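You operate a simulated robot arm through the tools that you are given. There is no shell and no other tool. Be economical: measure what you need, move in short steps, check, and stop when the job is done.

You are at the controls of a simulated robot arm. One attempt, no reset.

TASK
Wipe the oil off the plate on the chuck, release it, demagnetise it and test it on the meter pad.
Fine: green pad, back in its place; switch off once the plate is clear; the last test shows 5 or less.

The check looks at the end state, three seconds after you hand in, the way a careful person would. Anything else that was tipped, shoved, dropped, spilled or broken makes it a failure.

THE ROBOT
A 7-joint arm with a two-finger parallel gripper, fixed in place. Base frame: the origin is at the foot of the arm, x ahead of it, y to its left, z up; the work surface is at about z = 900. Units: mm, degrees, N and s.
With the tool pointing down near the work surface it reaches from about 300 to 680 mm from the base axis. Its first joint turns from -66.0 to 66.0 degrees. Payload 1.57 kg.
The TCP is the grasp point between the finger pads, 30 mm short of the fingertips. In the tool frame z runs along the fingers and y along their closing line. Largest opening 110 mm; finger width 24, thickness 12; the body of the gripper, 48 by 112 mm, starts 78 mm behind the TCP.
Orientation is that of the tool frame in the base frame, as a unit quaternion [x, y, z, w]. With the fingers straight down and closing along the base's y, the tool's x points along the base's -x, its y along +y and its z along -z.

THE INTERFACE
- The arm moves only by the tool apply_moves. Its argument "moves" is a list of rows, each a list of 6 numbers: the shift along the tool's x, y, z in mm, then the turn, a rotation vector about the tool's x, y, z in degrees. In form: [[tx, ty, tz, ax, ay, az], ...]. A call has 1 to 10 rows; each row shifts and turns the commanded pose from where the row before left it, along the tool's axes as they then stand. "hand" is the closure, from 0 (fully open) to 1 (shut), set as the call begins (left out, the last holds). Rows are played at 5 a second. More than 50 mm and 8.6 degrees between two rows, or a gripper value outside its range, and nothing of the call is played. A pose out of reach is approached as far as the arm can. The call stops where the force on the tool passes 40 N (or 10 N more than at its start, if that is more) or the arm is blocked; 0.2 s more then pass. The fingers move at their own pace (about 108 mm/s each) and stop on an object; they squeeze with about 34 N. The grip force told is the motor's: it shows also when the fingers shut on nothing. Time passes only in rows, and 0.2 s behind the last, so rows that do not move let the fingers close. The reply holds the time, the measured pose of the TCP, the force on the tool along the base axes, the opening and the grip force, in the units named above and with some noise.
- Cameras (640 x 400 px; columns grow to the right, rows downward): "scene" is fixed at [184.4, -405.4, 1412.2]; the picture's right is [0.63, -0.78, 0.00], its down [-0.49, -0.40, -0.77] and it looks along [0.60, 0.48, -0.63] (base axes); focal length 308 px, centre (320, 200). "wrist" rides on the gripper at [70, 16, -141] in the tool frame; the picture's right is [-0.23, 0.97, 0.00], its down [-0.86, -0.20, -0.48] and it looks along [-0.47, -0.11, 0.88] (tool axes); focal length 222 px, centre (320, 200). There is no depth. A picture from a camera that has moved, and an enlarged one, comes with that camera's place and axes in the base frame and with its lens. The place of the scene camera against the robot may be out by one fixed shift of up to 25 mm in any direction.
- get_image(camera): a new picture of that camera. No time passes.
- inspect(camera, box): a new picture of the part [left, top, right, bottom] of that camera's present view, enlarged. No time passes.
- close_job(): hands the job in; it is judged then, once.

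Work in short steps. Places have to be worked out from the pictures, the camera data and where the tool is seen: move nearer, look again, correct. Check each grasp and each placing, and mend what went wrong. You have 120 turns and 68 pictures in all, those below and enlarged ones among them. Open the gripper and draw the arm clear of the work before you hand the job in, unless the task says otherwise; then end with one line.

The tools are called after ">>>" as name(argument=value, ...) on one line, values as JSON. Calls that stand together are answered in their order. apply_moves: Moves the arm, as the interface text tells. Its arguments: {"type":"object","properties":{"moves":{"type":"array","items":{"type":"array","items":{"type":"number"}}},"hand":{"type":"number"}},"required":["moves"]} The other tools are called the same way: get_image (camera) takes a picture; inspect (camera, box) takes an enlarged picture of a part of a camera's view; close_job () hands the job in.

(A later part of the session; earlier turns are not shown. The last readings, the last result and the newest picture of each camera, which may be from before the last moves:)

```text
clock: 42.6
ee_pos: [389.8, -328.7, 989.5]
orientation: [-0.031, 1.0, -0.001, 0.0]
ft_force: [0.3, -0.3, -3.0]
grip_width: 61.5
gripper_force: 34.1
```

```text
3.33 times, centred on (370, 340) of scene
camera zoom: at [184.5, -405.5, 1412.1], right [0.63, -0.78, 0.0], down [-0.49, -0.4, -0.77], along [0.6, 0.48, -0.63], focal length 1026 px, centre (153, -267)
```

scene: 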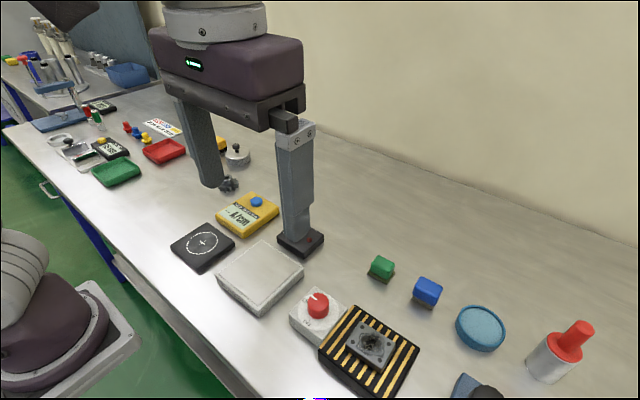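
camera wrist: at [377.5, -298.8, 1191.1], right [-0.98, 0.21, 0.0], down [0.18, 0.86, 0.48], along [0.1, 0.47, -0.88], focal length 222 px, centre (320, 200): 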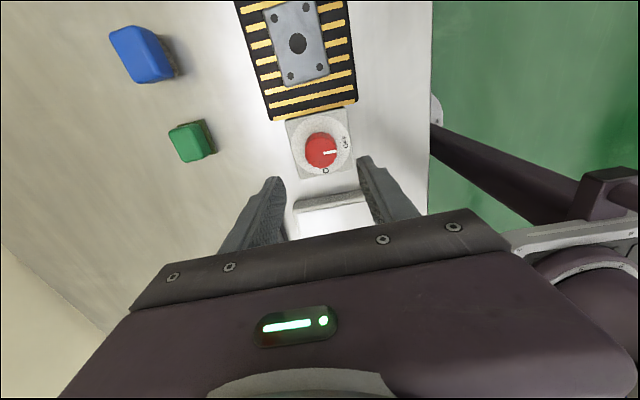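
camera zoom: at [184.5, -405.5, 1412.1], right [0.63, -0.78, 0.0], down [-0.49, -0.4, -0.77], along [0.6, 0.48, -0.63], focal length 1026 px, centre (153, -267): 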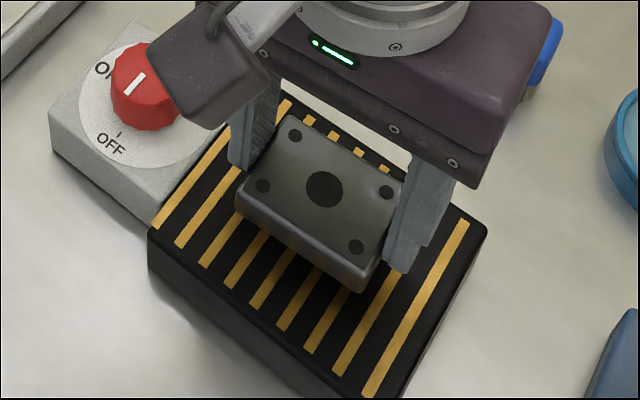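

Plate lifted (≈3 N weight). Raise, square up yaw, and carry it to above the demag block to look before setting it there.

>>> apply_moves(moves=[[0, 0, -25, 0, 0, 0], [0, 0, -25, 0, 0, 3.6], [0, 45, 0, 0, 0, 0], [0, 45, 0, 0, 0, 0], [5, 45, 0, 0, 0, 0], [0, 45, 0, 0, 0, 0], [0, 45, 0, 0, 0, 0], [0, 10, 0, 0, 0, 0], [0, 0, 0, 0, 0, 0]])

>>> get_image(camera="wrist")

>>> get_image(camera="scene")

```text
clock: 44.6
ee_pos: [385.6, -96.9, 1038.6]
orientation: [-0.001, 1.0, 0.0, 0.0]
ft_force: [0.0, 0.1, -3.8]
grip_width: 61.3
gripper_force: 34.0
```

```text
29 pictures are left
camera wrist: at [316.9, -78.4, 1180.4], right [0.23, 0.97, 0.0], down [0.85, -0.2, 0.48], along [0.47, -0.11, -0.88], focal length 222 px, centre (320, 200)
```

wrist: 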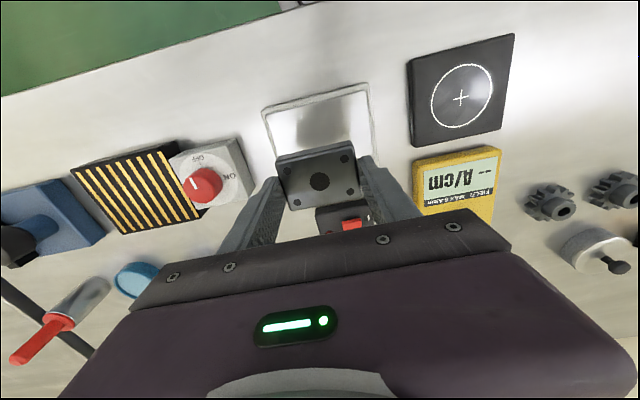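

```text
28 pictures are left
```

scene: 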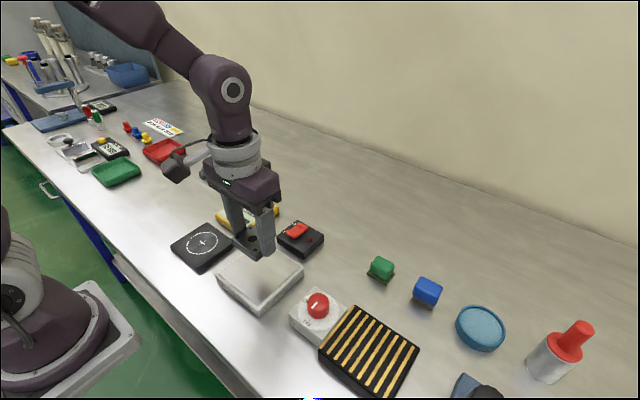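

Block ≈108 mm square centred ≈(387,-90). Shift +6 in y and lower in steps until contact (expected TCP ≈960).

>>> apply_moves(moves=[[0, 6, 30, 0, 0, 0], [0, 0, 30, 0, 0, 0], [0, 0, 6, 0, 0, 0], [0, 0, 0, 0, 0, 0]])

>>> inspect(camera="scene", box=[190, 190, 330, 310])

```text
clock: 45.6
ee_pos: [385.9, -88.9, 973.6]
orientation: [0.0, 1.0, 0.0, 0.0]
ft_force: [0.4, 0.7, -3.0]
grip_width: 61.6
gripper_force: 34.4
```

```text
3.33 times, centred on (260, 250) of scene
camera zoom: at [184.5, -405.4, 1412.2], right [0.63, -0.78, 0.0], down [-0.49, -0.4, -0.77], along [0.6, 0.48, -0.63], focal length 1026 px, centre (520, 33)
```

zoom: 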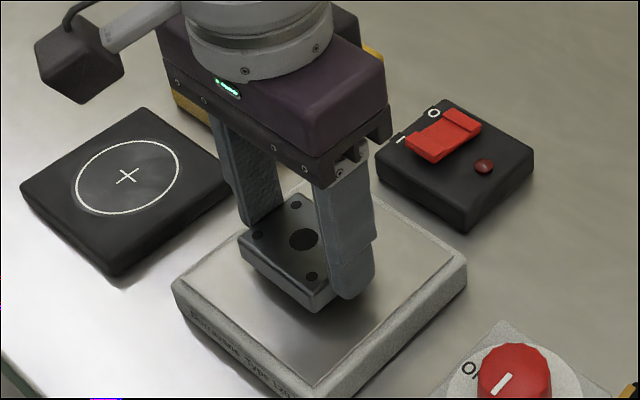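

About 10+ mm above the block, centred. Lower gently to contact.

>>> apply_moves(moves=[[0, 0, 5, 0, 0, 0], [0, 0, 3, 0, 0, 0], [0, 0, 2, 0, 0, 0], [0, 0, 0, 0, 0, 0]])

```text
clock: 46.6
ee_pos: [386.4, -89.3, 962.4]
orientation: [-0.001, 1.0, -0.001, 0.001]
ft_force: [-0.3, 0.1, -3.6]
grip_width: 61.4
gripper_force: 34.2
```

>>> apply_moves(moves=[[0, 0, 2, 0, 0, 0], [0, 0, 2, 0, 0, 0], [0, 0, 1, 0, 0, 0], [0, 0, 0, 0, 0, 0]])

```text
clock: 47.6
ee_pos: [387.2, -89.3, 959.6]
orientation: [-0.001, 1.0, 0.0, 0.001]
ft_force: [1.5, 0.5, 30.7]
grip_width: 61.7
gripper_force: 33.9
```

Contact (30 N), block top ≈925. Ease up 1.5 mm and open in small steps.

>>> apply_moves(moves=[[0, 0, -1.3, 0, 0, 0], [0, 0, 0, 0, 0, 0]])

>>> apply_moves(hand=0.41, moves=[[0, 0, 0, 0, 0, 0], [0, 0, 0, 0, 0, 0]])

>>> apply_moves(hand=0.25, moves=[[0, 0, 0, 0, 0, 0], [0, 0, -30, 0, 0, 0], [0, 0, -40, 0, 0, 0], [0, 0, -20, 0, 0, 0], [0, 0, 0, 0, 0, 0]])

>>> get_image(camera="wrist")

```text
clock: 48.2
ee_pos: [386.6, -88.8, 960.0]
orientation: [0.001, 1.0, 0.0, -0.001]
ft_force: [-1.2, 1.0, -3.6]
grip_width: 61.7
gripper_force: 34.4
```

```text
clock: 48.8
ee_pos: [385.8, -88.3, 959.0]
orientation: [-0.001, 1.0, 0.0, -0.001]
ft_force: [0.0, -0.1, -0.1]
grip_width: 64.9
gripper_force: 0.0
```

```text
clock: 50.0
ee_pos: [386.5, -87.1, 1050.2]
orientation: [0.0, 1.0, 0.001, 0.0]
ft_force: [-0.1, -0.2, 0.0]
grip_width: 82.4
gripper_force: 0.0
```

```text
26 pictures are left
camera wrist: at [317.3, -72.2, 1191.9], right [0.23, 0.97, 0.0], down [0.86, -0.2, 0.48], along [0.47, -0.11, -0.88], focal length 222 px, centre (320, 200)
```

wrist: 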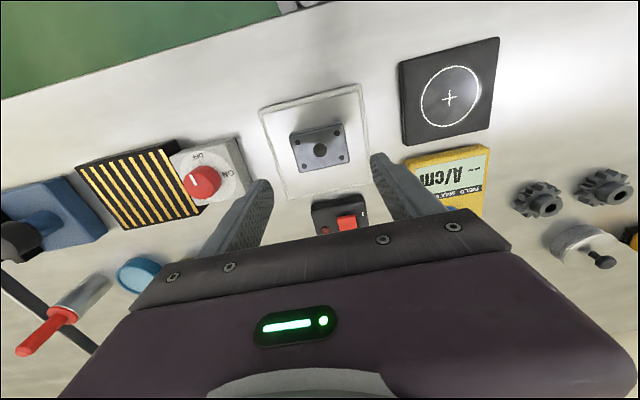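

Plate stands on the block. Next the switch: move forward and look close.

>>> apply_moves(hand=1, moves=[[-30, 5, 0, 0, 0, 0], [-30, 5, 0, 0, 0, 0], [0, 0, 0, 0, 0, 0]])

>>> inspect(camera="wrist", box=[240, 100, 440, 225])

```text
clock: 50.8
ee_pos: [446.8, -79.6, 1050.7]
orientation: [-0.001, 1.0, 0.0, 0.0]
ft_force: [0.8, -0.5, -0.7]
grip_width: 0.0
gripper_force: 21.3
```

```text
3.20 times, centred on (340, 162) of wrist
camera zoom: at [377.4, -61.9, 1192.2], right [0.23, 0.97, 0.0], down [0.86, -0.2, 0.48], along [0.47, -0.11, -0.88], focal length 711 px, centre (256, 320)
```

zoom: 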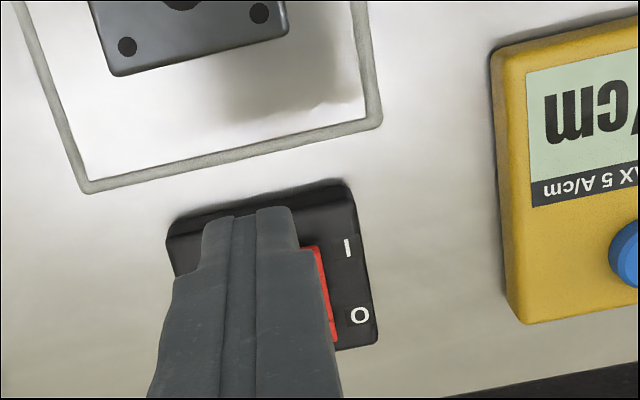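

I/O labels place the I end at x≈495 and O at x≈526, rocker centre y≈-76. Go over the I end (494,-76) with closed fingers and descend to TCP ≈980.

>>> apply_moves(moves=[[-47, 3, 0, 0, 0, 0], [0, 0, 35, 0, 0, 0], [0, 0, 30, 0, 0, 0], [0, 0, 5, 0, 0, 0], [0, 0, 0, 0, 0, 0]])

>>> inspect(camera="scene", box=[240, 180, 360, 280])

```text
clock: 52.0
ee_pos: [491.9, -77.0, 980.5]
orientation: [0.0, 1.0, 0.0, 0.0]
ft_force: [-0.8, 0.4, 0.3]
grip_width: 0.0
gripper_force: 21.4
```

```text
4.00 times, centred on (300, 230) of scene
camera zoom: at [184.5, -405.4, 1412.2], right [0.63, -0.78, 0.0], down [-0.49, -0.4, -0.77], along [0.6, 0.48, -0.63], focal length 1231 px, centre (400, 80)
```

zoom: 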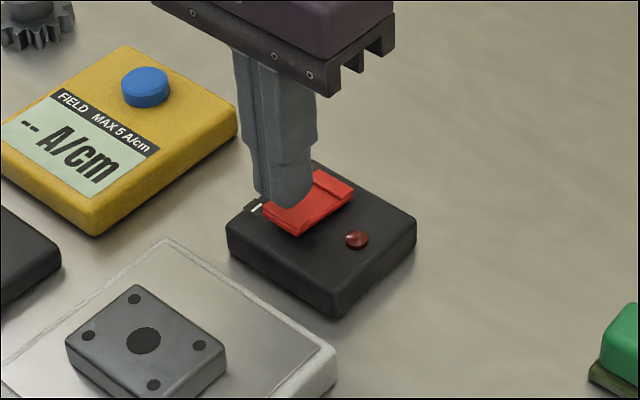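

Tip is above the I end. Press down in small steps.

>>> apply_moves(moves=[[0, 0, 4, 0, 0, 0], [0, 0, 3, 0, 0, 0], [0, 0, 3, 0, 0, 0], [0, 0, 2, 0, 0, 0], [0, 0, 2, 0, 0, 0], [0, 0, 0, 0, 0, 0]])

>>> inspect(camera="scene", box=[240, 180, 360, 280])

```text
clock: 53.4
ee_pos: [494.4, -77.9, 966.2]
orientation: [-0.001, 1.0, 0.0, 0.0]
ft_force: [-0.4, -0.2, 0.1]
grip_width: 0.1
gripper_force: 21.4
```

```text
4.00 times, centred on (300, 230) of scene
camera zoom: at [184.4, -405.4, 1412.2], right [0.63, -0.78, 0.0], down [-0.49, -0.4, -0.77], along [0.6, 0.48, -0.63], focal length 1231 px, centre (400, 80)
```

zoom: 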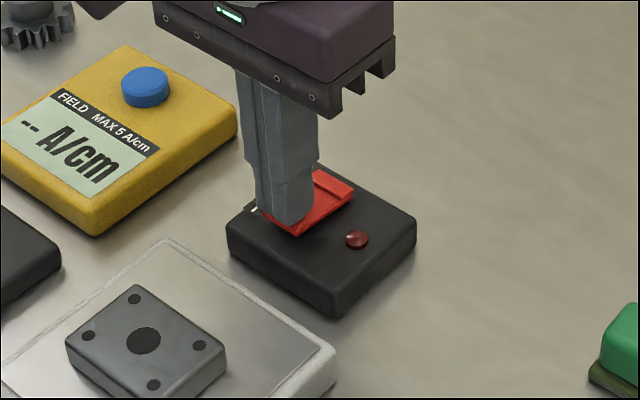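

No contact yet. Continue down, with the force limit as guard.

>>> apply_moves(moves=[[1, 0, 2, 0, 0, 0], [0, 0, 2, 0, 0, 0], [0, 0, 1.5, 0, 0, 0], [0, 0, 1.5, 0, 0, 0], [0, 0, 1.5, 0, 0, 0], [0, 0, 0, 0, 0, 0]])

>>> inspect(camera="scene", box=[240, 180, 360, 280])

```text
clock: 54.3
ee_pos: [492.8, -77.0, 961.9]
orientation: [0.0, 1.0, 0.0, 0.002]
ft_force: [-6.7, 1.2, 13.5]
grip_width: 0.0
gripper_force: 21.5
stopped in row 4: the force on the tool passed its limit (the readings are from after the stop); the commanded pose is now the measured one
```

```text
4.00 times, centred on (300, 230) of scene
camera zoom: at [184.0, -405.3, 1412.2], right [0.63, -0.78, 0.0], down [-0.49, -0.4, -0.77], along [0.6, 0.48, -0.63], focal length 1231 px, centre (400, 80)
```

zoom: 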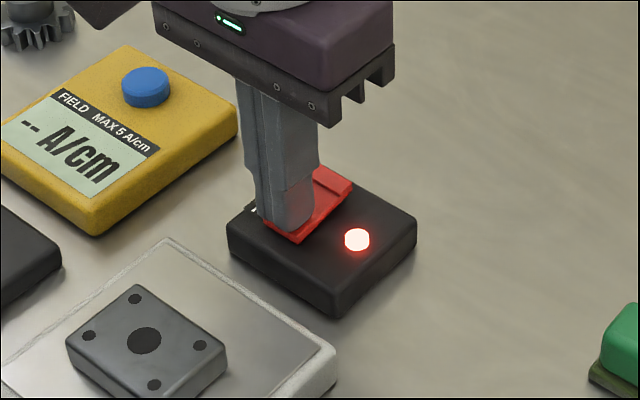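

The lamp is lit: demag on. Rise, return over the plate with open fingers.

>>> apply_moves(moves=[[0, 0, -30, 0, 0, 0], [0, 0, -35, 0, 0, 0], [45, -5, 0, 0, 0, 0], [45, -5, 0, 0, 0, 0], [16, -1, 0, 0, 0, 0], [0, 0, 0, 0, 0, 0]])

>>> apply_moves(hand=0.2, moves=[[0, 0, 0, 0, 0, 0], [0, 0, 25, 0, 0, 0], [0, 0, 15, 0, 0, 0], [0, 0, 0, 0, 0, 0]])

>>> inspect(camera="wrist", box=[220, 90, 440, 225])

```text
clock: 55.7
ee_pos: [387.1, -90.6, 1024.9]
orientation: [0.0, 1.0, 0.0, 0.001]
ft_force: [0.1, -0.5, 0.4]
grip_width: 0.1
gripper_force: 21.6
```

```text
clock: 56.7
ee_pos: [387.3, -87.4, 986.1]
orientation: [0.001, 1.0, -0.001, 0.001]
ft_force: [0.8, -0.2, -1.2]
grip_width: 88.0
gripper_force: 0.1
```

```text
2.91 times, centred on (330, 158) of wrist
camera zoom: at [318.3, -71.0, 1127.6], right [0.23, 0.97, 0.0], down [0.85, -0.2, 0.48], along [0.47, -0.11, -0.88], focal length 646 px, centre (291, 324)
```

zoom: 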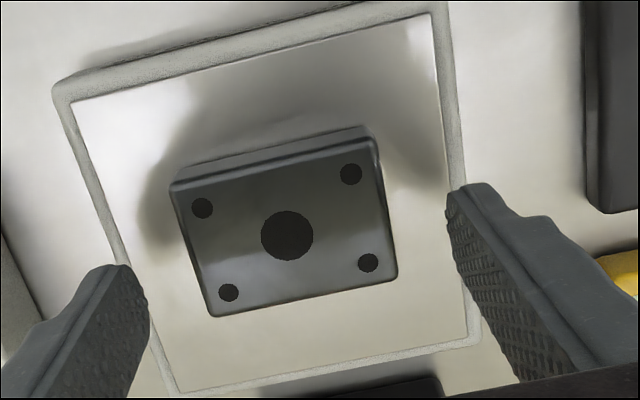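

Centred on the plate (388,-88.5). Lower 25 mm, grip.

>>> apply_moves(moves=[[-1, -1, 15, 0, 0, 0], [0, 0, 10, 0, 0, 0], [0, 0, 0, 0, 0, 0]])

>>> apply_moves(hand=1, moves=[[0, 0, 0, 0, 0, 0], [0, 0, 0, 0, 0, 0], [0, 0, 0, 0, 0, 0]])

>>> apply_moves(moves=[[0, 0, -3, 0, 0, 0], [0, 0, -3, 0, 0, 0], [0, 0, -3, 0, 0, 0], [0, 0, -3, 0, 0, 0], [0, 0, -3, 0, 0, 0], [0, 0, -3, 0, 0, 0], [0, 0, -3, 0, 0, 0], [0, 0, -3, 0, 0, 0], [0, 0, -3, 0, 0, 0], [0, 0, -3, 0, 0, 0]])

```text
clock: 57.5
ee_pos: [389.1, -89.2, 960.5]
orientation: [0.0, 1.0, 0.0, 0.001]
ft_force: [-0.1, 0.0, -0.8]
grip_width: 88.2
gripper_force: 0.2
```

```text
clock: 58.3
ee_pos: [387.4, -89.2, 959.3]
orientation: [0.001, 1.0, 0.001, 0.002]
ft_force: [-0.3, 0.6, 0.1]
grip_width: 61.6
gripper_force: 34.1
```

```text
clock: 60.5
ee_pos: [388.5, -89.0, 991.0]
orientation: [0.0, 1.0, -0.001, 0.002]
ft_force: [0.1, -0.6, -4.2]
grip_width: 61.4
gripper_force: 34.2
```

Plate is lifting, slowly. Keep withdrawing upward steadily.

>>> apply_moves(moves=[[0, 0, -4, 0, 0, 0], [0, 0, -4, 0, 0, 0], [0, 0, -4, 0, 0, 0], [0, 0, -4, 0, 0, 0], [0, 0, -4, 0, 0, 0], [0, 0, -4, 0, 0, 0], [0, 0, -4, 0, 0, 0], [0, 0, -4, 0, 0, 0], [0, 0, -4, 0, 0, 0], [0, 0, -4, 0, 0, 0]])

>>> apply_moves(moves=[[0, 0, -5, 0, 0, 0], [0, 0, -5, 0, 0, 0], [0, 0, -5, 0, 0, 0], [0, 0, -5, 0, 0, 0], [0, 0, -5, 0, 0, 0], [0, 0, -5, 0, 0, 0], [0, 0, -5, 0, 0, 0], [0, 0, -5, 0, 0, 0], [0, 0, -5, 0, 0, 0], [0, 0, -5, 0, 0, 0]])

>>> apply_moves(moves=[[0, 0, -5, 0, 0, 0], [0, 0, -5, 0, 0, 0], [0, 0, -5, 0, 0, 0], [0, 0, -5, 0, 0, 0], [0, 0, -5, 0, 0, 0], [0, 0, -5, 0, 0, 0], [0, 0, -5, 0, 0, 0], [0, 0, -5, 0, 0, 0], [0, 0, -5, 0, 0, 0], [0, 0, -5, 0, 0, 0]])

>>> apply_moves(moves=[[0, 5, -5, 0, 0, 0], [0, 5, -5, 0, 0, 0], [0, 5, -5, 0, 0, 0], [0, 5, -5, 0, 0, 0], [0, 5, -5, 0, 0, 0], [0, 5, -5, 0, 0, 0], [0, 5, -5, 0, 0, 0], [0, 5, -5, 0, 0, 0], [0, 5, -5, 0, 0, 0], [0, 5, -5, 0, 0, 0]])

>>> apply_moves(moves=[[0, 10, 0, 0, 0, 0], [0, 10, 0, 0, 0, 0], [0, 10, 0, 0, 0, 0], [0, 10, 0, 0, 0, 0], [0, 10, 0, 0, 0, 0], [0, 10, 0, 0, 0, 0], [0, 10, 0, 0, 0, 0], [0, 10, 0, 0, 0, 0], [0, 10, 0, 0, 0, 0], [0, 10, 0, 0, 0, 0]])

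>>> get_image(camera="wrist")

```text
clock: 62.7
ee_pos: [388.1, -87.9, 1032.3]
orientation: [-0.001, 1.0, 0.0, 0.001]
ft_force: [0.6, 0.3, -3.6]
grip_width: 61.6
gripper_force: 34.3
```

```text
clock: 64.9
ee_pos: [388.6, -89.5, 1082.9]
orientation: [0.001, 1.0, 0.0, 0.001]
ft_force: [1.2, 0.3, -2.7]
grip_width: 61.6
gripper_force: 34.0
```

```text
clock: 67.1
ee_pos: [387.2, -90.2, 1132.4]
orientation: [0.001, 1.0, 0.0, 0.001]
ft_force: [0.2, 0.1, -3.8]
grip_width: 61.4
gripper_force: 34.3
```

```text
clock: 69.3
ee_pos: [387.1, -37.4, 1181.7]
orientation: [-0.001, 1.0, -0.001, 0.0]
ft_force: [-0.4, -0.4, -3.2]
grip_width: 61.5
gripper_force: 33.8
```

```text
clock: 71.5
ee_pos: [388.5, 61.4, 1181.7]
orientation: [0.0, 1.0, 0.0, 0.002]
ft_force: [0.4, 0.0, -3.8]
grip_width: 61.5
gripper_force: 33.8
```

```text
20 pictures are left
camera wrist: at [319.0, 79.3, 1322.9], right [0.23, 0.97, 0.0], down [0.85, -0.2, 0.48], along [0.47, -0.11, -0.88], focal length 222 px, centre (320, 200)
```

wrist: 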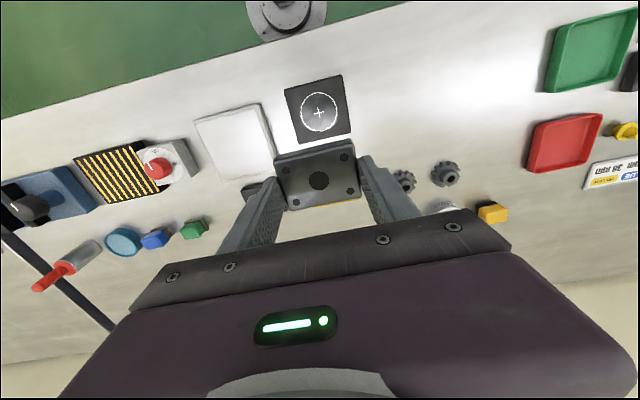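

Pad cross at (370,66). Move over it and come down to TCP ≈975.

>>> apply_moves(moves=[[18, 4, 0, 0, 0, 0], [0, 0, 30, 0, 0, 0], [0, 0, 30, 0, 0, 0], [0, 0, 30, 0, 0, 0], [0, 0, 30, 0, 0, 0], [0, 0, 30, 0, 0, 0], [0, 0, 30, 0, 0, 0], [0, 0, 25, 0, 0, 0], [0, 0, 0, 0, 0, 0]])

>>> inspect(camera="scene", box=[150, 170, 320, 310])

```text
clock: 73.5
ee_pos: [370.4, 65.0, 977.4]
orientation: [0.001, 1.0, 0.0, 0.0]
ft_force: [-0.8, 0.2, -3.6]
grip_width: 61.6
gripper_force: 33.7
```

```text
2.86 times, centred on (235, 240) of scene
camera zoom: at [184.5, -405.4, 1412.2], right [0.63, -0.78, 0.0], down [-0.49, -0.4, -0.77], along [0.6, 0.48, -0.63], focal length 879 px, centre (563, 86)
```

zoom: 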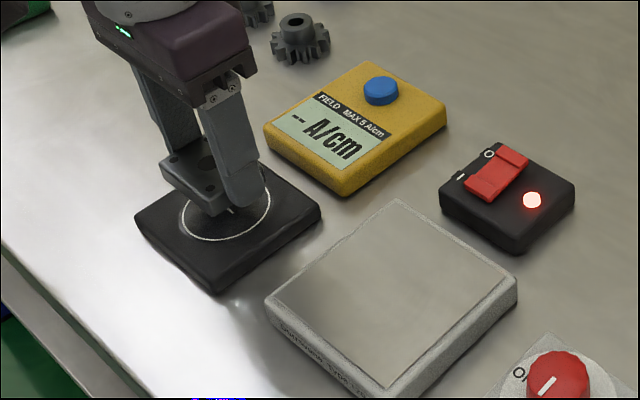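

Centred over the pad circle. Lower carefully.

>>> apply_moves(moves=[[0, 1, 8, 0, 0, 0], [0, 0, 6, 0, 0, 0], [0, 0, 4, 0, 0, 0], [0, 0, 3, 0, 0, 0], [0, 0, 0, 0, 0, 0]])

```text
clock: 74.7
ee_pos: [370.7, 65.6, 955.6]
orientation: [0.0, 1.0, 0.0, 0.002]
ft_force: [1.0, 0.2, -3.6]
grip_width: 61.5
gripper_force: 34.4
```

>>> apply_moves(moves=[[0, 0, 2, 0, 0, 0], [0, 0, 1.5, 0, 0, 0], [0, 0, 1.5, 0, 0, 0], [0, 0, 0, 0, 0, 0]])

```text
clock: 75.7
ee_pos: [370.9, 67.4, 950.7]
orientation: [0.0, 1.0, 0.0, 0.001]
ft_force: [-0.4, -0.5, -3.2]
grip_width: 61.5
gripper_force: 33.6
```

>>> apply_moves(moves=[[0, 0, 1.5, 0, 0, 0], [0, 0, 1.5, 0, 0, 0], [0, 0, 0, 0, 0, 0]])

```text
clock: 76.5
ee_pos: [370.0, 65.6, 948.0]
orientation: [0.0, 1.0, -0.001, 0.001]
ft_force: [2.0, -6.5, 29.5]
grip_width: 61.8
gripper_force: 33.8
```

Contact at TCP ≈948.5. Ease off, open in small steps, and rise.

>>> apply_moves(moves=[[0, 0, -1.3, 0, 0, 0], [0, 0, 0, 0, 0, 0]])

>>> apply_moves(hand=0.41, moves=[[0, 0, 0, 0, 0, 0], [0, 0, 0, 0, 0, 0]])

>>> apply_moves(hand=0.25, moves=[[0, 0, 0, 0, 0, 0], [0, 0, -30, 0, 0, 0], [0, 0, -40, 0, 0, 0], [0, 0, -30, 0, 0, 0], [0, 0, 0, 0, 0, 0]])

>>> inspect(camera="scene", box=[150, 170, 320, 310])

```text
clock: 77.1
ee_pos: [370.6, 67.5, 948.4]
orientation: [0.0, 1.0, 0.0, 0.0]
ft_force: [1.2, -1.1, -4.1]
grip_width: 61.7
gripper_force: 34.3
```

```text
clock: 77.7
ee_pos: [370.9, 66.0, 947.9]
orientation: [-0.001, 1.0, 0.0, 0.002]
ft_force: [-0.3, 0.2, -1.0]
grip_width: 64.8
gripper_force: 0.1
```

```text
clock: 78.9
ee_pos: [368.8, 67.3, 1050.0]
orientation: [-0.001, 1.0, 0.0, 0.001]
ft_force: [0.1, 0.6, -0.3]
grip_width: 82.5
gripper_force: 0.0
```

```text
2.86 times, centred on (235, 240) of scene
camera zoom: at [184.4, -405.4, 1412.2], right [0.63, -0.78, 0.0], down [-0.49, -0.4, -0.77], along [0.6, 0.48, -0.63], focal length 879 px, centre (563, 86)
```

zoom: 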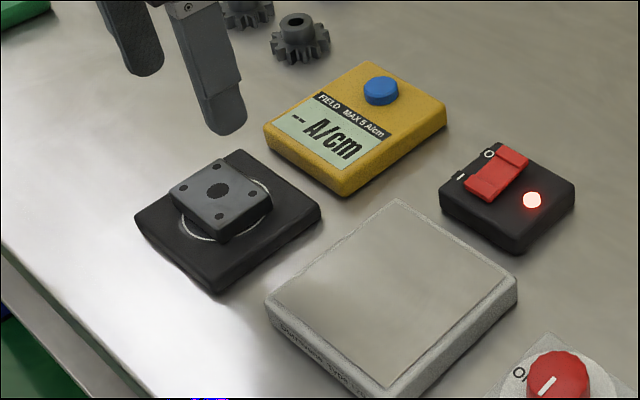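

Plate lies on the meter pad. Now switch off: go over the O end (529,-77) with closed fingers.

>>> apply_moves(hand=1, moves=[[-35, -32, 0, 0, 0, 0], [-35, -32, 0, 0, 0, 0], [-35, -32, 0, 0, 0, 0], [-35, -32, 0, 0, 0, 0], [-20, -16, 0, 0, 0, 0], [0, 0, 40, 0, 0, 0], [0, 0, 30, 0, 0, 0], [0, 0, 0, 0, 0, 0]])

>>> inspect(camera="scene", box=[240, 180, 360, 280])

```text
clock: 80.7
ee_pos: [527.9, -77.9, 978.9]
orientation: [0.0, 1.0, -0.001, 0.0]
ft_force: [0.7, -0.1, 1.0]
grip_width: 0.0
gripper_force: 21.2
```

```text
4.00 times, centred on (300, 230) of scene
camera zoom: at [184.4, -405.4, 1412.2], right [0.63, -0.78, 0.0], down [-0.49, -0.4, -0.77], along [0.6, 0.48, -0.63], focal length 1231 px, centre (400, 80)
```

zoom: 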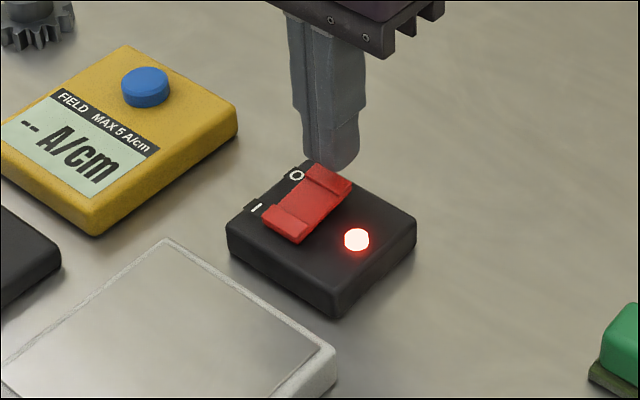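

Above the O end. Press down in small steps.

>>> apply_moves(moves=[[1, 0, 4, 0, 0, 0], [0, 0, 4, 0, 0, 0], [0, 0, 3, 0, 0, 0], [0, 0, 2, 0, 0, 0], [0, 0, 2, 0, 0, 0], [0, 0, 2, 0, 0, 0], [0, 0, 1.5, 0, 0, 0], [0, 0, 1.5, 0, 0, 0], [0, 0, 0, 0, 0, 0]])

>>> inspect(camera="scene", box=[240, 180, 360, 280])

```text
clock: 82.5
ee_pos: [530.0, -78.0, 961.4]
orientation: [0.0, 1.0, -0.001, 0.002]
ft_force: [-1.0, 1.5, 6.2]
grip_width: 0.4
gripper_force: 21.6
stopped in row 8: the force on the tool passed its limit (the readings are from after the stop); the commanded pose is now the measured one
```

```text
4.00 times, centred on (300, 230) of scene
camera zoom: at [184.3, -405.4, 1412.2], right [0.63, -0.78, 0.0], down [-0.49, -0.4, -0.77], along [0.6, 0.48, -0.63], focal length 1231 px, centre (400, 80)
```

zoom: 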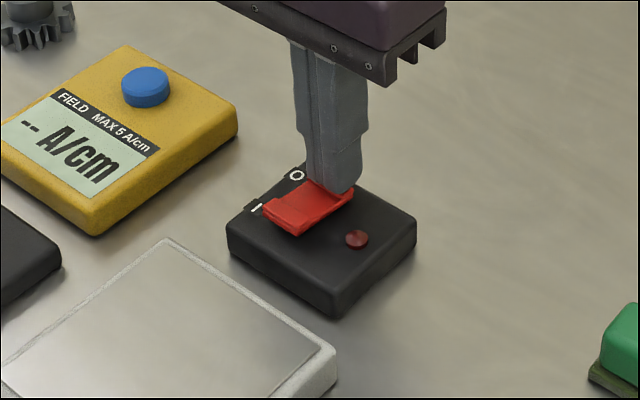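

Lamp is off. Rise and go to the meter; look at the blue button from in front.

>>> apply_moves(moves=[[0, 0, -40, 0, 0, 0], [0, 0, -40, 0, 0, 0], [20, 45, 0, 0, 0, 0], [20, 45, 0, 0, 0, 0], [20, 45, 0, 0, 0, 0], [0, 0, 0, 0, 0, 0]])

>>> get_image(camera="wrist")

```text
clock: 83.9
ee_pos: [469.1, 55.9, 1040.0]
orientation: [0.0, 1.0, 0.0, 0.002]
ft_force: [-0.3, -0.9, -1.1]
grip_width: 0.1
gripper_force: 21.2
```

```text
15 pictures are left
camera wrist: at [399.6, 73.6, 1181.6], right [0.23, 0.97, 0.0], down [0.85, -0.2, 0.48], along [0.47, -0.11, -0.88], focal length 222 px, centre (320, 200)
```

wrist: 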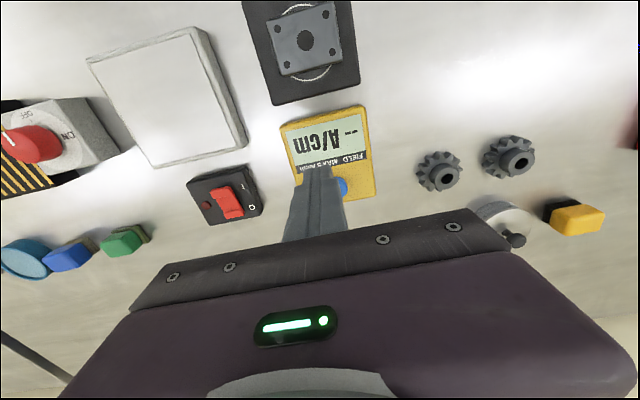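

Combining views, button is ≈(518,68.5), top ≈940. Move above and descend to TCP ≈982.

>>> apply_moves(moves=[[-48, 12, 0, 0, 0, 0], [0, 0, 30, 0, 0, 0], [0, 0, 25, 0, 0, 0], [0, 0, 0, 0, 0, 0]])

>>> inspect(camera="scene", box=[190, 160, 310, 260])

```text
clock: 84.9
ee_pos: [518.7, 68.4, 984.4]
orientation: [0.0, 1.0, 0.0, 0.002]
ft_force: [0.3, 0.6, 0.5]
grip_width: 0.2
gripper_force: 20.9
```

```text
4.00 times, centred on (250, 210) of scene
camera zoom: at [184.5, -405.4, 1412.2], right [0.63, -0.78, 0.0], down [-0.49, -0.4, -0.77], along [0.6, 0.48, -0.63], focal length 1231 px, centre (600, 160)
```

zoom: 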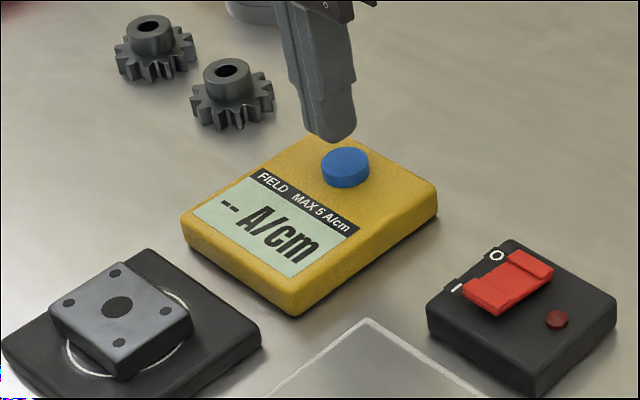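

The tip looks slightly too far to +y. Shift -7 in y, lower 8 mm and look again.

>>> apply_moves(moves=[[0, -7, 0, 0, 0, 0], [0, 0, 7, 0, 0, 0], [0, 0, 0, 0, 0, 0]])

>>> inspect(camera="scene", box=[215, 170, 295, 236])

```text
clock: 85.7
ee_pos: [518.4, 61.8, 979.7]
orientation: [0.0, 1.0, -0.001, 0.002]
ft_force: [-0.6, -0.3, -0.8]
grip_width: 0.0
gripper_force: 21.2
```

```text
6.06 times, centred on (255, 203) of scene
camera zoom: at [184.4, -405.4, 1412.2], right [0.63, -0.78, 0.0], down [-0.49, -0.4, -0.77], along [0.6, 0.48, -0.63], focal length 1865 px, centre (714, 182)
```

zoom: 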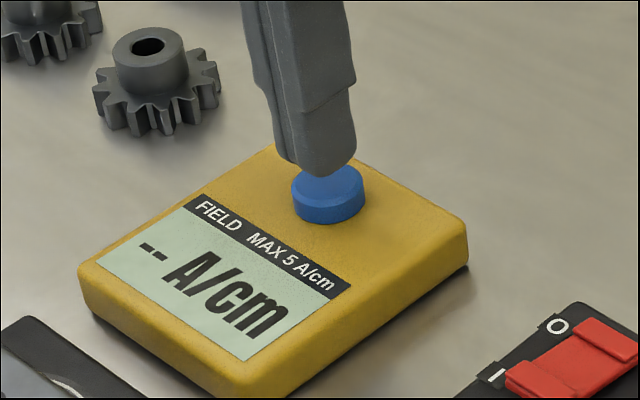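

Well aligned now. Press down in small steps.

>>> apply_moves(moves=[[0, -2, 3, 0, 0, 0], [0, 0, 3, 0, 0, 0], [0, 0, 2, 0, 0, 0], [0, 0, 2, 0, 0, 0], [0, 0, 1.5, 0, 0, 0], [0, 0, 1.5, 0, 0, 0], [0, 0, 0, 0, 0, 0]])

>>> inspect(camera="scene", box=[215, 170, 295, 236])

```text
clock: 87.3
ee_pos: [517.6, 60.4, 966.6]
orientation: [0.0, 1.0, -0.001, 0.002]
ft_force: [-1.1, 0.9, -0.1]
grip_width: 0.0
gripper_force: 20.9
```

```text
6.06 times, centred on (255, 203) of scene
camera zoom: at [184.4, -405.4, 1412.2], right [0.63, -0.78, 0.0], down [-0.49, -0.4, -0.77], along [0.6, 0.48, -0.63], focal length 1865 px, centre (714, 182)
```

zoom: 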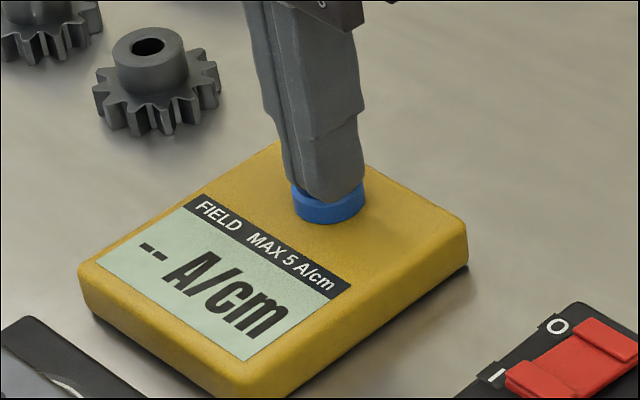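

Over the button, near contact. Continue pressing.

>>> apply_moves(moves=[[-2, 2, 2, 0, 0, 0], [0, 0, 1.5, 0, 0, 0], [0, 0, 1.5, 0, 0, 0], [0, 0, 1.5, 0, 0, 0], [0, 0, 1, 0, 0, 0], [0, 0, 1, 0, 0, 0], [0, 0, 0, 0, 0, 0]])

>>> inspect(camera="scene", box=[215, 170, 295, 236])

```text
clock: 88.9
ee_pos: [518.5, 61.8, 959.6]
orientation: [0.0, 1.0, -0.001, 0.002]
ft_force: [-1.9, -1.2, 12.8]
grip_width: 0.0
gripper_force: 21.5
```

```text
6.06 times, centred on (255, 203) of scene
camera zoom: at [184.2, -405.5, 1412.2], right [0.63, -0.78, 0.0], down [-0.49, -0.4, -0.77], along [0.6, 0.48, -0.63], focal length 1865 px, centre (714, 182)
```

zoom: 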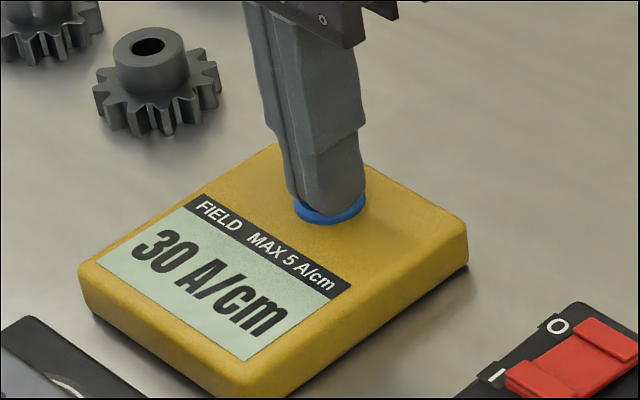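

Reading: 30 A/cm — too high. Likely withdrawn too fast and switched off with the plate too near (155 mm). Plan: switch on again, bring plate back to the block, withdraw much slower, lay it on clear table ≈290 mm away at (370,200), switch off, then test. First back to the switch's I end.

>>> apply_moves(moves=[[0, 0, -30, 0, 0, 0], [0, 0, -40, 0, 0, 0], [8, -46, 0, 0, 0, 0], [9, -46, 0, 0, 0, 0], [9, -47, 0, 0, 0, 0], [0, 0, 35, 0, 0, 0], [0, 0, 17, 0, 0, 0], [0, 0, 0, 0, 0, 0]])

>>> apply_moves(moves=[[0, 0, 3, 0, 0, 0], [0, 0, 3, 0, 0, 0], [0, 0, 2, 0, 0, 0], [0, 0, 2, 0, 0, 0], [0, 0, 1.5, 0, 0, 0], [0, 0, 1.5, 0, 0, 0], [0, 0, 1.5, 0, 0, 0], [0, 0, 1.5, 0, 0, 0], [0, 0, 0, 0, 0, 0]])

>>> inspect(camera="scene", box=[150, 170, 330, 310])

```text
clock: 90.7
ee_pos: [492.4, -77.8, 974.2]
orientation: [0.0, 1.0, -0.002, 0.002]
ft_force: [0.7, -0.2, -0.2]
grip_width: 0.1
gripper_force: 21.5
```

```text
clock: 92.5
ee_pos: [493.2, -76.7, 962.7]
orientation: [0.0, 1.0, -0.001, 0.003]
ft_force: [-7.1, 2.4, 13.6]
grip_width: 0.0
gripper_force: 20.5
stopped in row 9: the force on the tool passed its limit (the readings are from after the stop); the commanded pose is now the measured one
```

```text
2.86 times, centred on (240, 240) of scene
camera zoom: at [184.0, -405.3, 1412.2], right [0.63, -0.78, 0.0], down [-0.49, -0.4, -0.77], along [0.6, 0.48, -0.63], focal length 879 px, centre (549, 86)
```

zoom: 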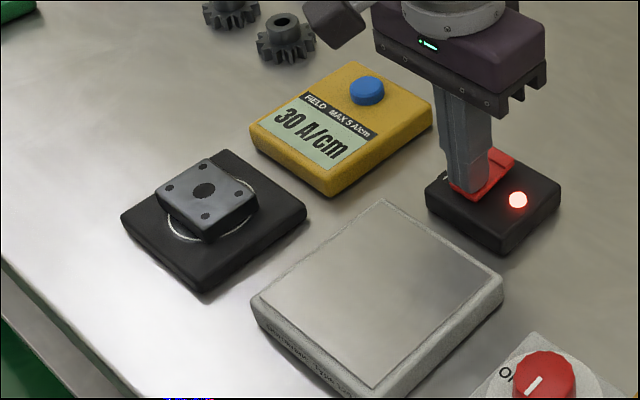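

Lamp lit. Rise, travel over the plate at (370,66), and stop at TCP ≈985.

>>> apply_moves(moves=[[0, 0, -40, 0, 0, 0], [0, 0, -40, 0, 0, 0], [31, 36, 0, 0, 0, 0], [31, 36, 0, 0, 0, 0], [31, 36, 0, 0, 0, 0], [30, 35, 0, 0, 0, 0], [0, 0, 0, 0, 0, 0]])

>>> apply_moves(hand=0.2, moves=[[0, 0, 0, 0, 0, 0], [0, 0, 30, 0, 0, 0], [0, 0, 30, 0, 0, 0], [0, 0, 0, 0, 0, 0]])

>>> inspect(camera="wrist", box=[220, 90, 440, 225])

```text
clock: 94.1
ee_pos: [372.1, 67.6, 1042.1]
orientation: [-0.001, 1.0, 0.0, 0.002]
ft_force: [1.2, -0.6, 0.6]
grip_width: 0.0
gripper_force: 21.5
```

```text
clock: 95.1
ee_pos: [372.4, 64.0, 981.8]
orientation: [0.0, 1.0, -0.002, 0.002]
ft_force: [0.4, 0.0, -0.2]
grip_width: 87.9
gripper_force: 0.0
```

```text
2.91 times, centred on (330, 158) of wrist
camera zoom: at [302.5, 81.9, 1123.1], right [0.23, 0.97, 0.0], down [0.85, -0.2, 0.48], along [0.47, -0.11, -0.88], focal length 646 px, centre (291, 324)
```

zoom: 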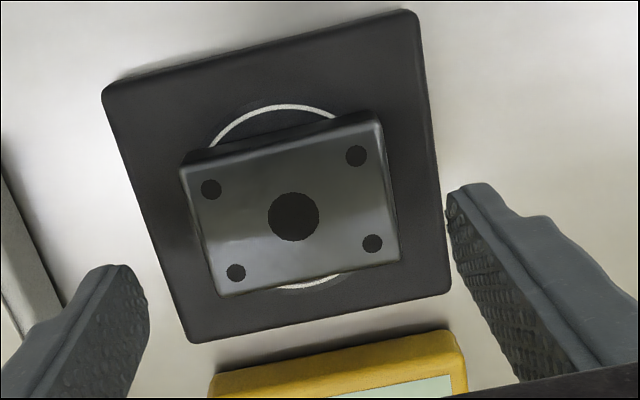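

Plate at (369,67). Grip it, lift, and carry back over the demag block.

>>> apply_moves(moves=[[3, 1.5, 16, 0, 0, 0], [0, 0, 15, 0, 0, 0], [0, 0, 0, 0, 0, 0]])

>>> apply_moves(hand=1, moves=[[0, 0, 0, 0, 0, 0], [0, 0, 0, 0, 0, 0], [0, 0, 0, 0, 0, 0]])

>>> apply_moves(moves=[[0, 0, -20, 0, 0, 0], [0, 0, -35, 0, 0, 0], [-6, -40, 0, 0, 0, 0], [-6, -40, 0, 0, 0, 0], [-6, -40, 0, 0, 0, 0], [0, -36, 0, 0, 0, 0], [0, 0, 0, 0, 0, 0]])

```text
clock: 95.9
ee_pos: [369.1, 67.6, 949.8]
orientation: [0.0, 1.0, -0.001, 0.002]
ft_force: [0.0, 0.0, -0.3]
grip_width: 88.2
gripper_force: 0.1
```

```text
clock: 96.7
ee_pos: [368.9, 67.7, 949.3]
orientation: [0.0, 1.0, 0.0, 0.003]
ft_force: [0.8, 0.4, 0.0]
grip_width: 61.8
gripper_force: 34.8
```

```text
clock: 98.3
ee_pos: [384.0, -88.2, 1007.4]
orientation: [0.0, 1.0, -0.001, 0.002]
ft_force: [0.5, 0.1, -4.1]
grip_width: 61.7
gripper_force: 34.1
```

Over the block. Lower to about 2 mm above its surface, dwell a little, then withdraw at 2 mm per row (10 mm/s).

>>> apply_moves(moves=[[-3, 0, 20, 0, 0, 0], [0, 0, 14, 0, 0, 0], [0, 0, 6, 0, 0, 0], [0, 0, 4, 0, 0, 0], [0, 0, 0, 0, 0, 0], [0, 0, 0, 0, 0, 0], [0, 0, 0, 0, 0, 0], [0, 0, 0, 0, 0, 0], [0, 0, 0, 0, 0, 0]])

>>> apply_moves(moves=[[0, 0, -2, 0, 0, 0], [0, 0, -2, 0, 0, 0], [0, 0, -2, 0, 0, 0], [0, 0, -2, 0, 0, 0], [0, 0, -2, 0, 0, 0], [0, 0, -2, 0, 0, 0], [0, 0, -2, 0, 0, 0], [0, 0, -2, 0, 0, 0], [0, 0, -2, 0, 0, 0], [0, 0, -2, 0, 0, 0]])

>>> apply_moves(moves=[[0, 0, -2, 0, 0, 0], [0, 0, -2, 0, 0, 0], [0, 0, -2, 0, 0, 0], [0, 0, -2, 0, 0, 0], [0, 0, -2, 0, 0, 0], [0, 0, -2, 0, 0, 0], [0, 0, -2, 0, 0, 0], [0, 0, -2, 0, 0, 0], [0, 0, -2, 0, 0, 0], [0, 0, -2, 0, 0, 0]])

>>> apply_moves(moves=[[0, 0, -2, 0, 0, 0], [0, 0, -2, 0, 0, 0], [0, 0, -2, 0, 0, 0], [0, 0, -2, 0, 0, 0], [0, 0, -2, 0, 0, 0], [0, 0, -2, 0, 0, 0], [0, 0, -2, 0, 0, 0], [0, 0, -2, 0, 0, 0], [0, 0, -2, 0, 0, 0], [0, 0, -2, 0, 0, 0]])

>>> apply_moves(moves=[[0, 0, -2, 0, 0, 0], [0, 0, -2, 0, 0, 0], [0, 0, -2, 0, 0, 0], [0, 0, -2, 0, 0, 0], [0, 0, -2, 0, 0, 0], [0, 0, -2, 0, 0, 0], [0, 0, -2, 0, 0, 0], [0, 0, -2, 0, 0, 0], [0, 0, -2, 0, 0, 0], [0, 0, -2, 0, 0, 0]])

>>> apply_moves(moves=[[0, 0, -2, 0, 0, 0], [0, 0, -2, 0, 0, 0], [0, 0, -2, 0, 0, 0], [0, 0, -2, 0, 0, 0], [0, 0, -2, 0, 0, 0], [0, 0, -2, 0, 0, 0], [0, 0, -2, 0, 0, 0], [0, 0, -2, 0, 0, 0], [0, 0, -2, 0, 0, 0], [0, 0, -2, 0, 0, 0]])

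```text
clock: 100.3
ee_pos: [389.0, -89.2, 961.9]
orientation: [0.0, 1.0, -0.001, 0.003]
ft_force: [1.3, 1.6, 5.6]
grip_width: 61.6
gripper_force: 34.1
```

```text
clock: 102.5
ee_pos: [389.3, -88.6, 981.4]
orientation: [-0.001, 1.0, -0.001, 0.003]
ft_force: [0.5, -0.1, -3.5]
grip_width: 61.7
gripper_force: 34.0
```

```text
clock: 104.7
ee_pos: [389.0, -88.1, 1001.2]
orientation: [0.0, 1.0, -0.001, 0.003]
ft_force: [-0.6, -0.1, -4.6]
grip_width: 62.0
gripper_force: 34.4
```

```text
clock: 106.9
ee_pos: [389.5, -87.9, 1019.8]
orientation: [-0.001, 1.0, -0.001, 0.003]
ft_force: [0.8, -0.1, -3.5]
grip_width: 61.7
gripper_force: 33.8
```

```text
clock: 109.1
ee_pos: [388.2, -89.2, 1041.8]
orientation: [0.0, 1.0, -0.001, 0.002]
ft_force: [-0.5, 0.0, -3.4]
grip_width: 61.9
gripper_force: 34.0
```

```text
clock: 111.3
ee_pos: [389.1, -88.6, 1061.5]
orientation: [0.0, 1.0, -0.001, 0.003]
ft_force: [0.4, 0.4, -2.5]
grip_width: 61.4
gripper_force: 34.3
```

Plate is 100 mm up. Continue slowly, rising and moving towards +y.

>>> apply_moves(moves=[[0, 2, -2, 0, 0, 0], [0, 2, -2, 0, 0, 0], [0, 2, -2, 0, 0, 0], [0, 2, -2, 0, 0, 0], [0, 2, -2, 0, 0, 0], [0, 2, -2, 0, 0, 0], [0, 2, -2, 0, 0, 0], [0, 2, -2, 0, 0, 0], [0, 2, -2, 0, 0, 0], [0, 2, -2, 0, 0, 0]])

>>> apply_moves(moves=[[0, 3, -2, 0, 0, 0], [0, 3, -2, 0, 0, 0], [0, 3, -2, 0, 0, 0], [0, 3, -2, 0, 0, 0], [0, 3, -2, 0, 0, 0], [0, 3, -2, 0, 0, 0], [0, 3, -2, 0, 0, 0], [0, 3, -2, 0, 0, 0], [0, 3, -2, 0, 0, 0], [0, 3, -2, 0, 0, 0]])

>>> apply_moves(moves=[[0, 4, 0, 0, 0, 0], [0, 4, 0, 0, 0, 0], [0, 4, 0, 0, 0, 0], [0, 4, 0, 0, 0, 0], [0, 4, 0, 0, 0, 0], [0, 4, 0, 0, 0, 0], [0, 4, 0, 0, 0, 0], [0, 4, 0, 0, 0, 0], [0, 4, 0, 0, 0, 0], [0, 4, 0, 0, 0, 0]])

>>> apply_moves(moves=[[0, 5, 0, 0, 0, 0], [0, 5, 0, 0, 0, 0], [0, 5, 0, 0, 0, 0], [0, 5, 0, 0, 0, 0], [0, 5, 0, 0, 0, 0], [0, 5, 0, 0, 0, 0], [0, 5, 0, 0, 0, 0], [0, 5, 0, 0, 0, 0], [0, 5, 0, 0, 0, 0], [0, 5, 0, 0, 0, 0]])

>>> apply_moves(moves=[[0, 7, 0, 0, 0, 0], [0, 7, 0, 0, 0, 0], [0, 7, 0, 0, 0, 0], [0, 7, 0, 0, 0, 0], [0, 7, 0, 0, 0, 0], [0, 7, 0, 0, 0, 0], [0, 7, 0, 0, 0, 0], [0, 7, 0, 0, 0, 0], [0, 7, 0, 0, 0, 0], [0, 7, 0, 0, 0, 0]])

>>> apply_moves(moves=[[0, 9, 0, 0, 0, 0], [0, 9, 0, 0, 0, 0], [0, 9, 0, 0, 0, 0], [0, 9, 0, 0, 0, 0], [0, 9, 0, 0, 0, 0], [0, 9, 0, 0, 0, 0], [0, 9, 0, 0, 0, 0], [0, 9, 0, 0, 0, 0], [0, 9, 0, 0, 0, 0], [0, 9, 0, 0, 0, 0]])

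>>> get_image(camera="wrist")

```text
clock: 113.5
ee_pos: [389.2, -67.3, 1082.2]
orientation: [0.0, 1.0, -0.001, 0.003]
ft_force: [0.1, -0.2, -3.4]
grip_width: 61.6
gripper_force: 34.4
```

```text
clock: 115.7
ee_pos: [389.1, -37.6, 1100.3]
orientation: [0.0, 1.0, -0.001, 0.003]
ft_force: [-0.7, -0.8, -4.5]
grip_width: 61.8
gripper_force: 33.4
```

```text
clock: 117.9
ee_pos: [388.7, 2.8, 1101.4]
orientation: [0.0, 1.0, -0.001, 0.003]
ft_force: [-0.3, 0.2, -3.9]
grip_width: 61.4
gripper_force: 34.0
```

```text
clock: 120.1
ee_pos: [389.3, 52.2, 1100.7]
orientation: [0.001, 1.0, -0.001, 0.002]
ft_force: [-0.7, -0.6, -4.2]
grip_width: 61.5
gripper_force: 34.2
```

```text
clock: 122.3
ee_pos: [388.7, 121.4, 1101.1]
orientation: [0.0, 1.0, -0.001, 0.003]
ft_force: [-0.7, 0.6, -3.7]
grip_width: 61.7
gripper_force: 34.0
```

```text
clock: 124.5
ee_pos: [388.1, 211.4, 1100.3]
orientation: [0.001, 1.0, -0.002, 0.002]
ft_force: [-0.2, 0.2, -3.8]
grip_width: 61.4
gripper_force: 34.6
```

```text
8 pictures are left
camera wrist: at [318.7, 228.6, 1242.5], right [0.23, 0.97, 0.0], down [0.85, -0.2, 0.48], along [0.47, -0.11, -0.88], focal length 222 px, centre (320, 200)
```

wrist: 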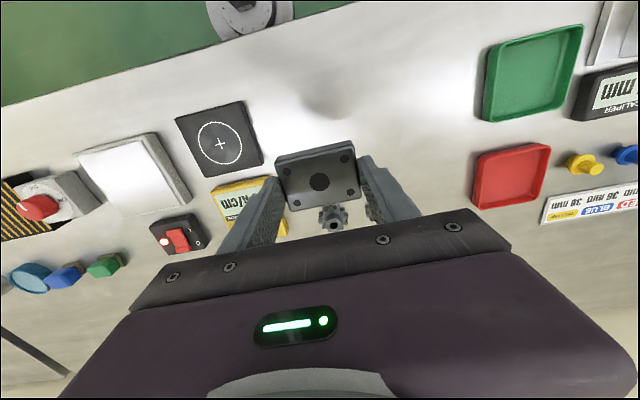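

Area below (388,211) is bare table. Lower there (contact expected at TCP ≈935).

>>> apply_moves(moves=[[0, 0, 30, 0, 0, 0], [0, 0, 30, 0, 0, 0], [0, 0, 30, 0, 0, 0], [0, 0, 30, 0, 0, 0], [0, 0, 25, 0, 0, 0], [0, 0, 10, 0, 0, 0], [0, 0, 0, 0, 0, 0]])

>>> apply_moves(moves=[[0, 0, 3, 0, 0, 0], [0, 0, 2, 0, 0, 0], [0, 0, 1.5, 0, 0, 0], [0, 0, 0, 0, 0, 0]])

```text
clock: 126.1
ee_pos: [389.8, 211.6, 944.8]
orientation: [-0.001, 1.0, -0.001, 0.003]
ft_force: [0.7, 0.8, -4.2]
grip_width: 61.8
gripper_force: 34.3
```

```text
clock: 127.1
ee_pos: [390.5, 212.5, 939.8]
orientation: [0.0, 1.0, -0.001, 0.003]
ft_force: [1.0, 0.4, -3.9]
grip_width: 61.3
gripper_force: 34.5
```

>>> apply_moves(moves=[[0, 0, 1.5, 0, 0, 0], [0, 0, 1.5, 0, 0, 0], [0, 0, 0, 0, 0, 0]])

```text
clock: 127.9
ee_pos: [390.2, 212.2, 937.2]
orientation: [0.0, 1.0, -0.001, 0.002]
ft_force: [0.1, 0.8, -3.9]
grip_width: 61.8
gripper_force: 34.3
```

>>> apply_moves(moves=[[0, 0, 1, 0, 0, 0], [0, 0, 1, 0, 0, 0], [0, 0, 0, 0, 0, 0]])

```text
clock: 128.7
ee_pos: [389.9, 211.6, 934.7]
orientation: [0.0, 1.0, -0.002, 0.003]
ft_force: [-0.5, -1.4, 1.7]
grip_width: 61.6
gripper_force: 33.0
```

Light contact. Release in steps, rise, and travel to the O end of the switch.

>>> apply_moves(hand=0.41, moves=[[0, 0, 0, 0, 0, 0], [0, 0, 0, 0, 0, 0]])

>>> apply_moves(hand=0.25, moves=[[0, 0, 0, 0, 0, 0], [0, 0, -40, 0, 0, 0], [0, 0, -40, 0, 0, 0], [0, 0, -35, 0, 0, 0], [0, 0, 0, 0, 0, 0]])

>>> apply_moves(hand=1, moves=[[-20, -42, 0, 0, 0, 0], [-20, -42, 0, 0, 0, 0], [-20, -42, 0, 0, 0, 0], [-20, -41, 0, 0, 0, 0], [-20, -41, 0, 0, 0, 0], [-20, -41, 0, 0, 0, 0], [-20, -41, 0, 0, 0, 0], [0, 0, 40, 0, 0, 0], [0, 0, 33, 0, 0, 0], [0, 0, 0, 0, 0, 0]])

```text
clock: 129.3
ee_pos: [390.3, 212.1, 933.4]
orientation: [0.0, 1.0, -0.001, 0.001]
ft_force: [1.3, -0.6, -0.3]
grip_width: 64.8
gripper_force: 0.0
```

```text
clock: 130.5
ee_pos: [388.2, 211.2, 1051.1]
orientation: [0.0, 1.0, -0.001, 0.002]
ft_force: [-0.3, 0.9, -0.1]
grip_width: 82.4
gripper_force: 0.1
```

```text
clock: 132.7
ee_pos: [527.9, -77.9, 978.0]
orientation: [0.001, 1.0, -0.001, 0.001]
ft_force: [-0.2, 0.1, 0.7]
grip_width: 0.0
gripper_force: 21.3
```

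Over the O end. Press.

>>> apply_moves(moves=[[-1, 0, 4, 0, 0, 0], [0, 0, 4, 0, 0, 0], [0, 0, 3, 0, 0, 0], [0, 0, 2, 0, 0, 0], [0, 0, 1.5, 0, 0, 0], [0, 0, 1.5, 0, 0, 0], [0, 0, 1.5, 0, 0, 0], [0, 0, 1.5, 0, 0, 0], [0, 0, 0, 0, 0, 0]])

>>> get_image(camera="scene")

```text
clock: 134.4
ee_pos: [531.1, -78.9, 961.3]
orientation: [0.0, 1.0, -0.001, 0.004]
ft_force: [-1.8, 1.0, 7.5]
grip_width: 0.1
gripper_force: 20.9
stopped in row 8: the force on the tool passed its limit (the readings are from after the stop); the commanded pose is now the measured one
```

```text
7 pictures are left
```

scene: 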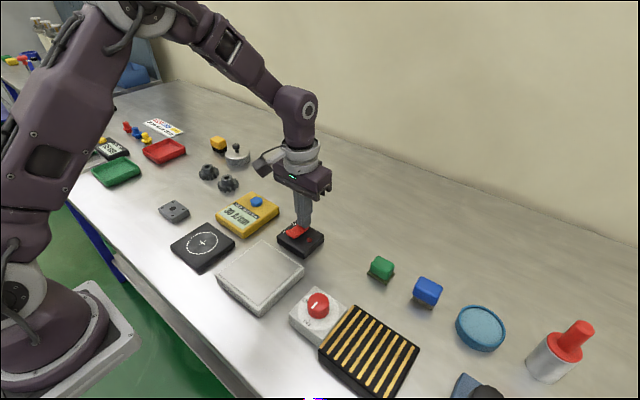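

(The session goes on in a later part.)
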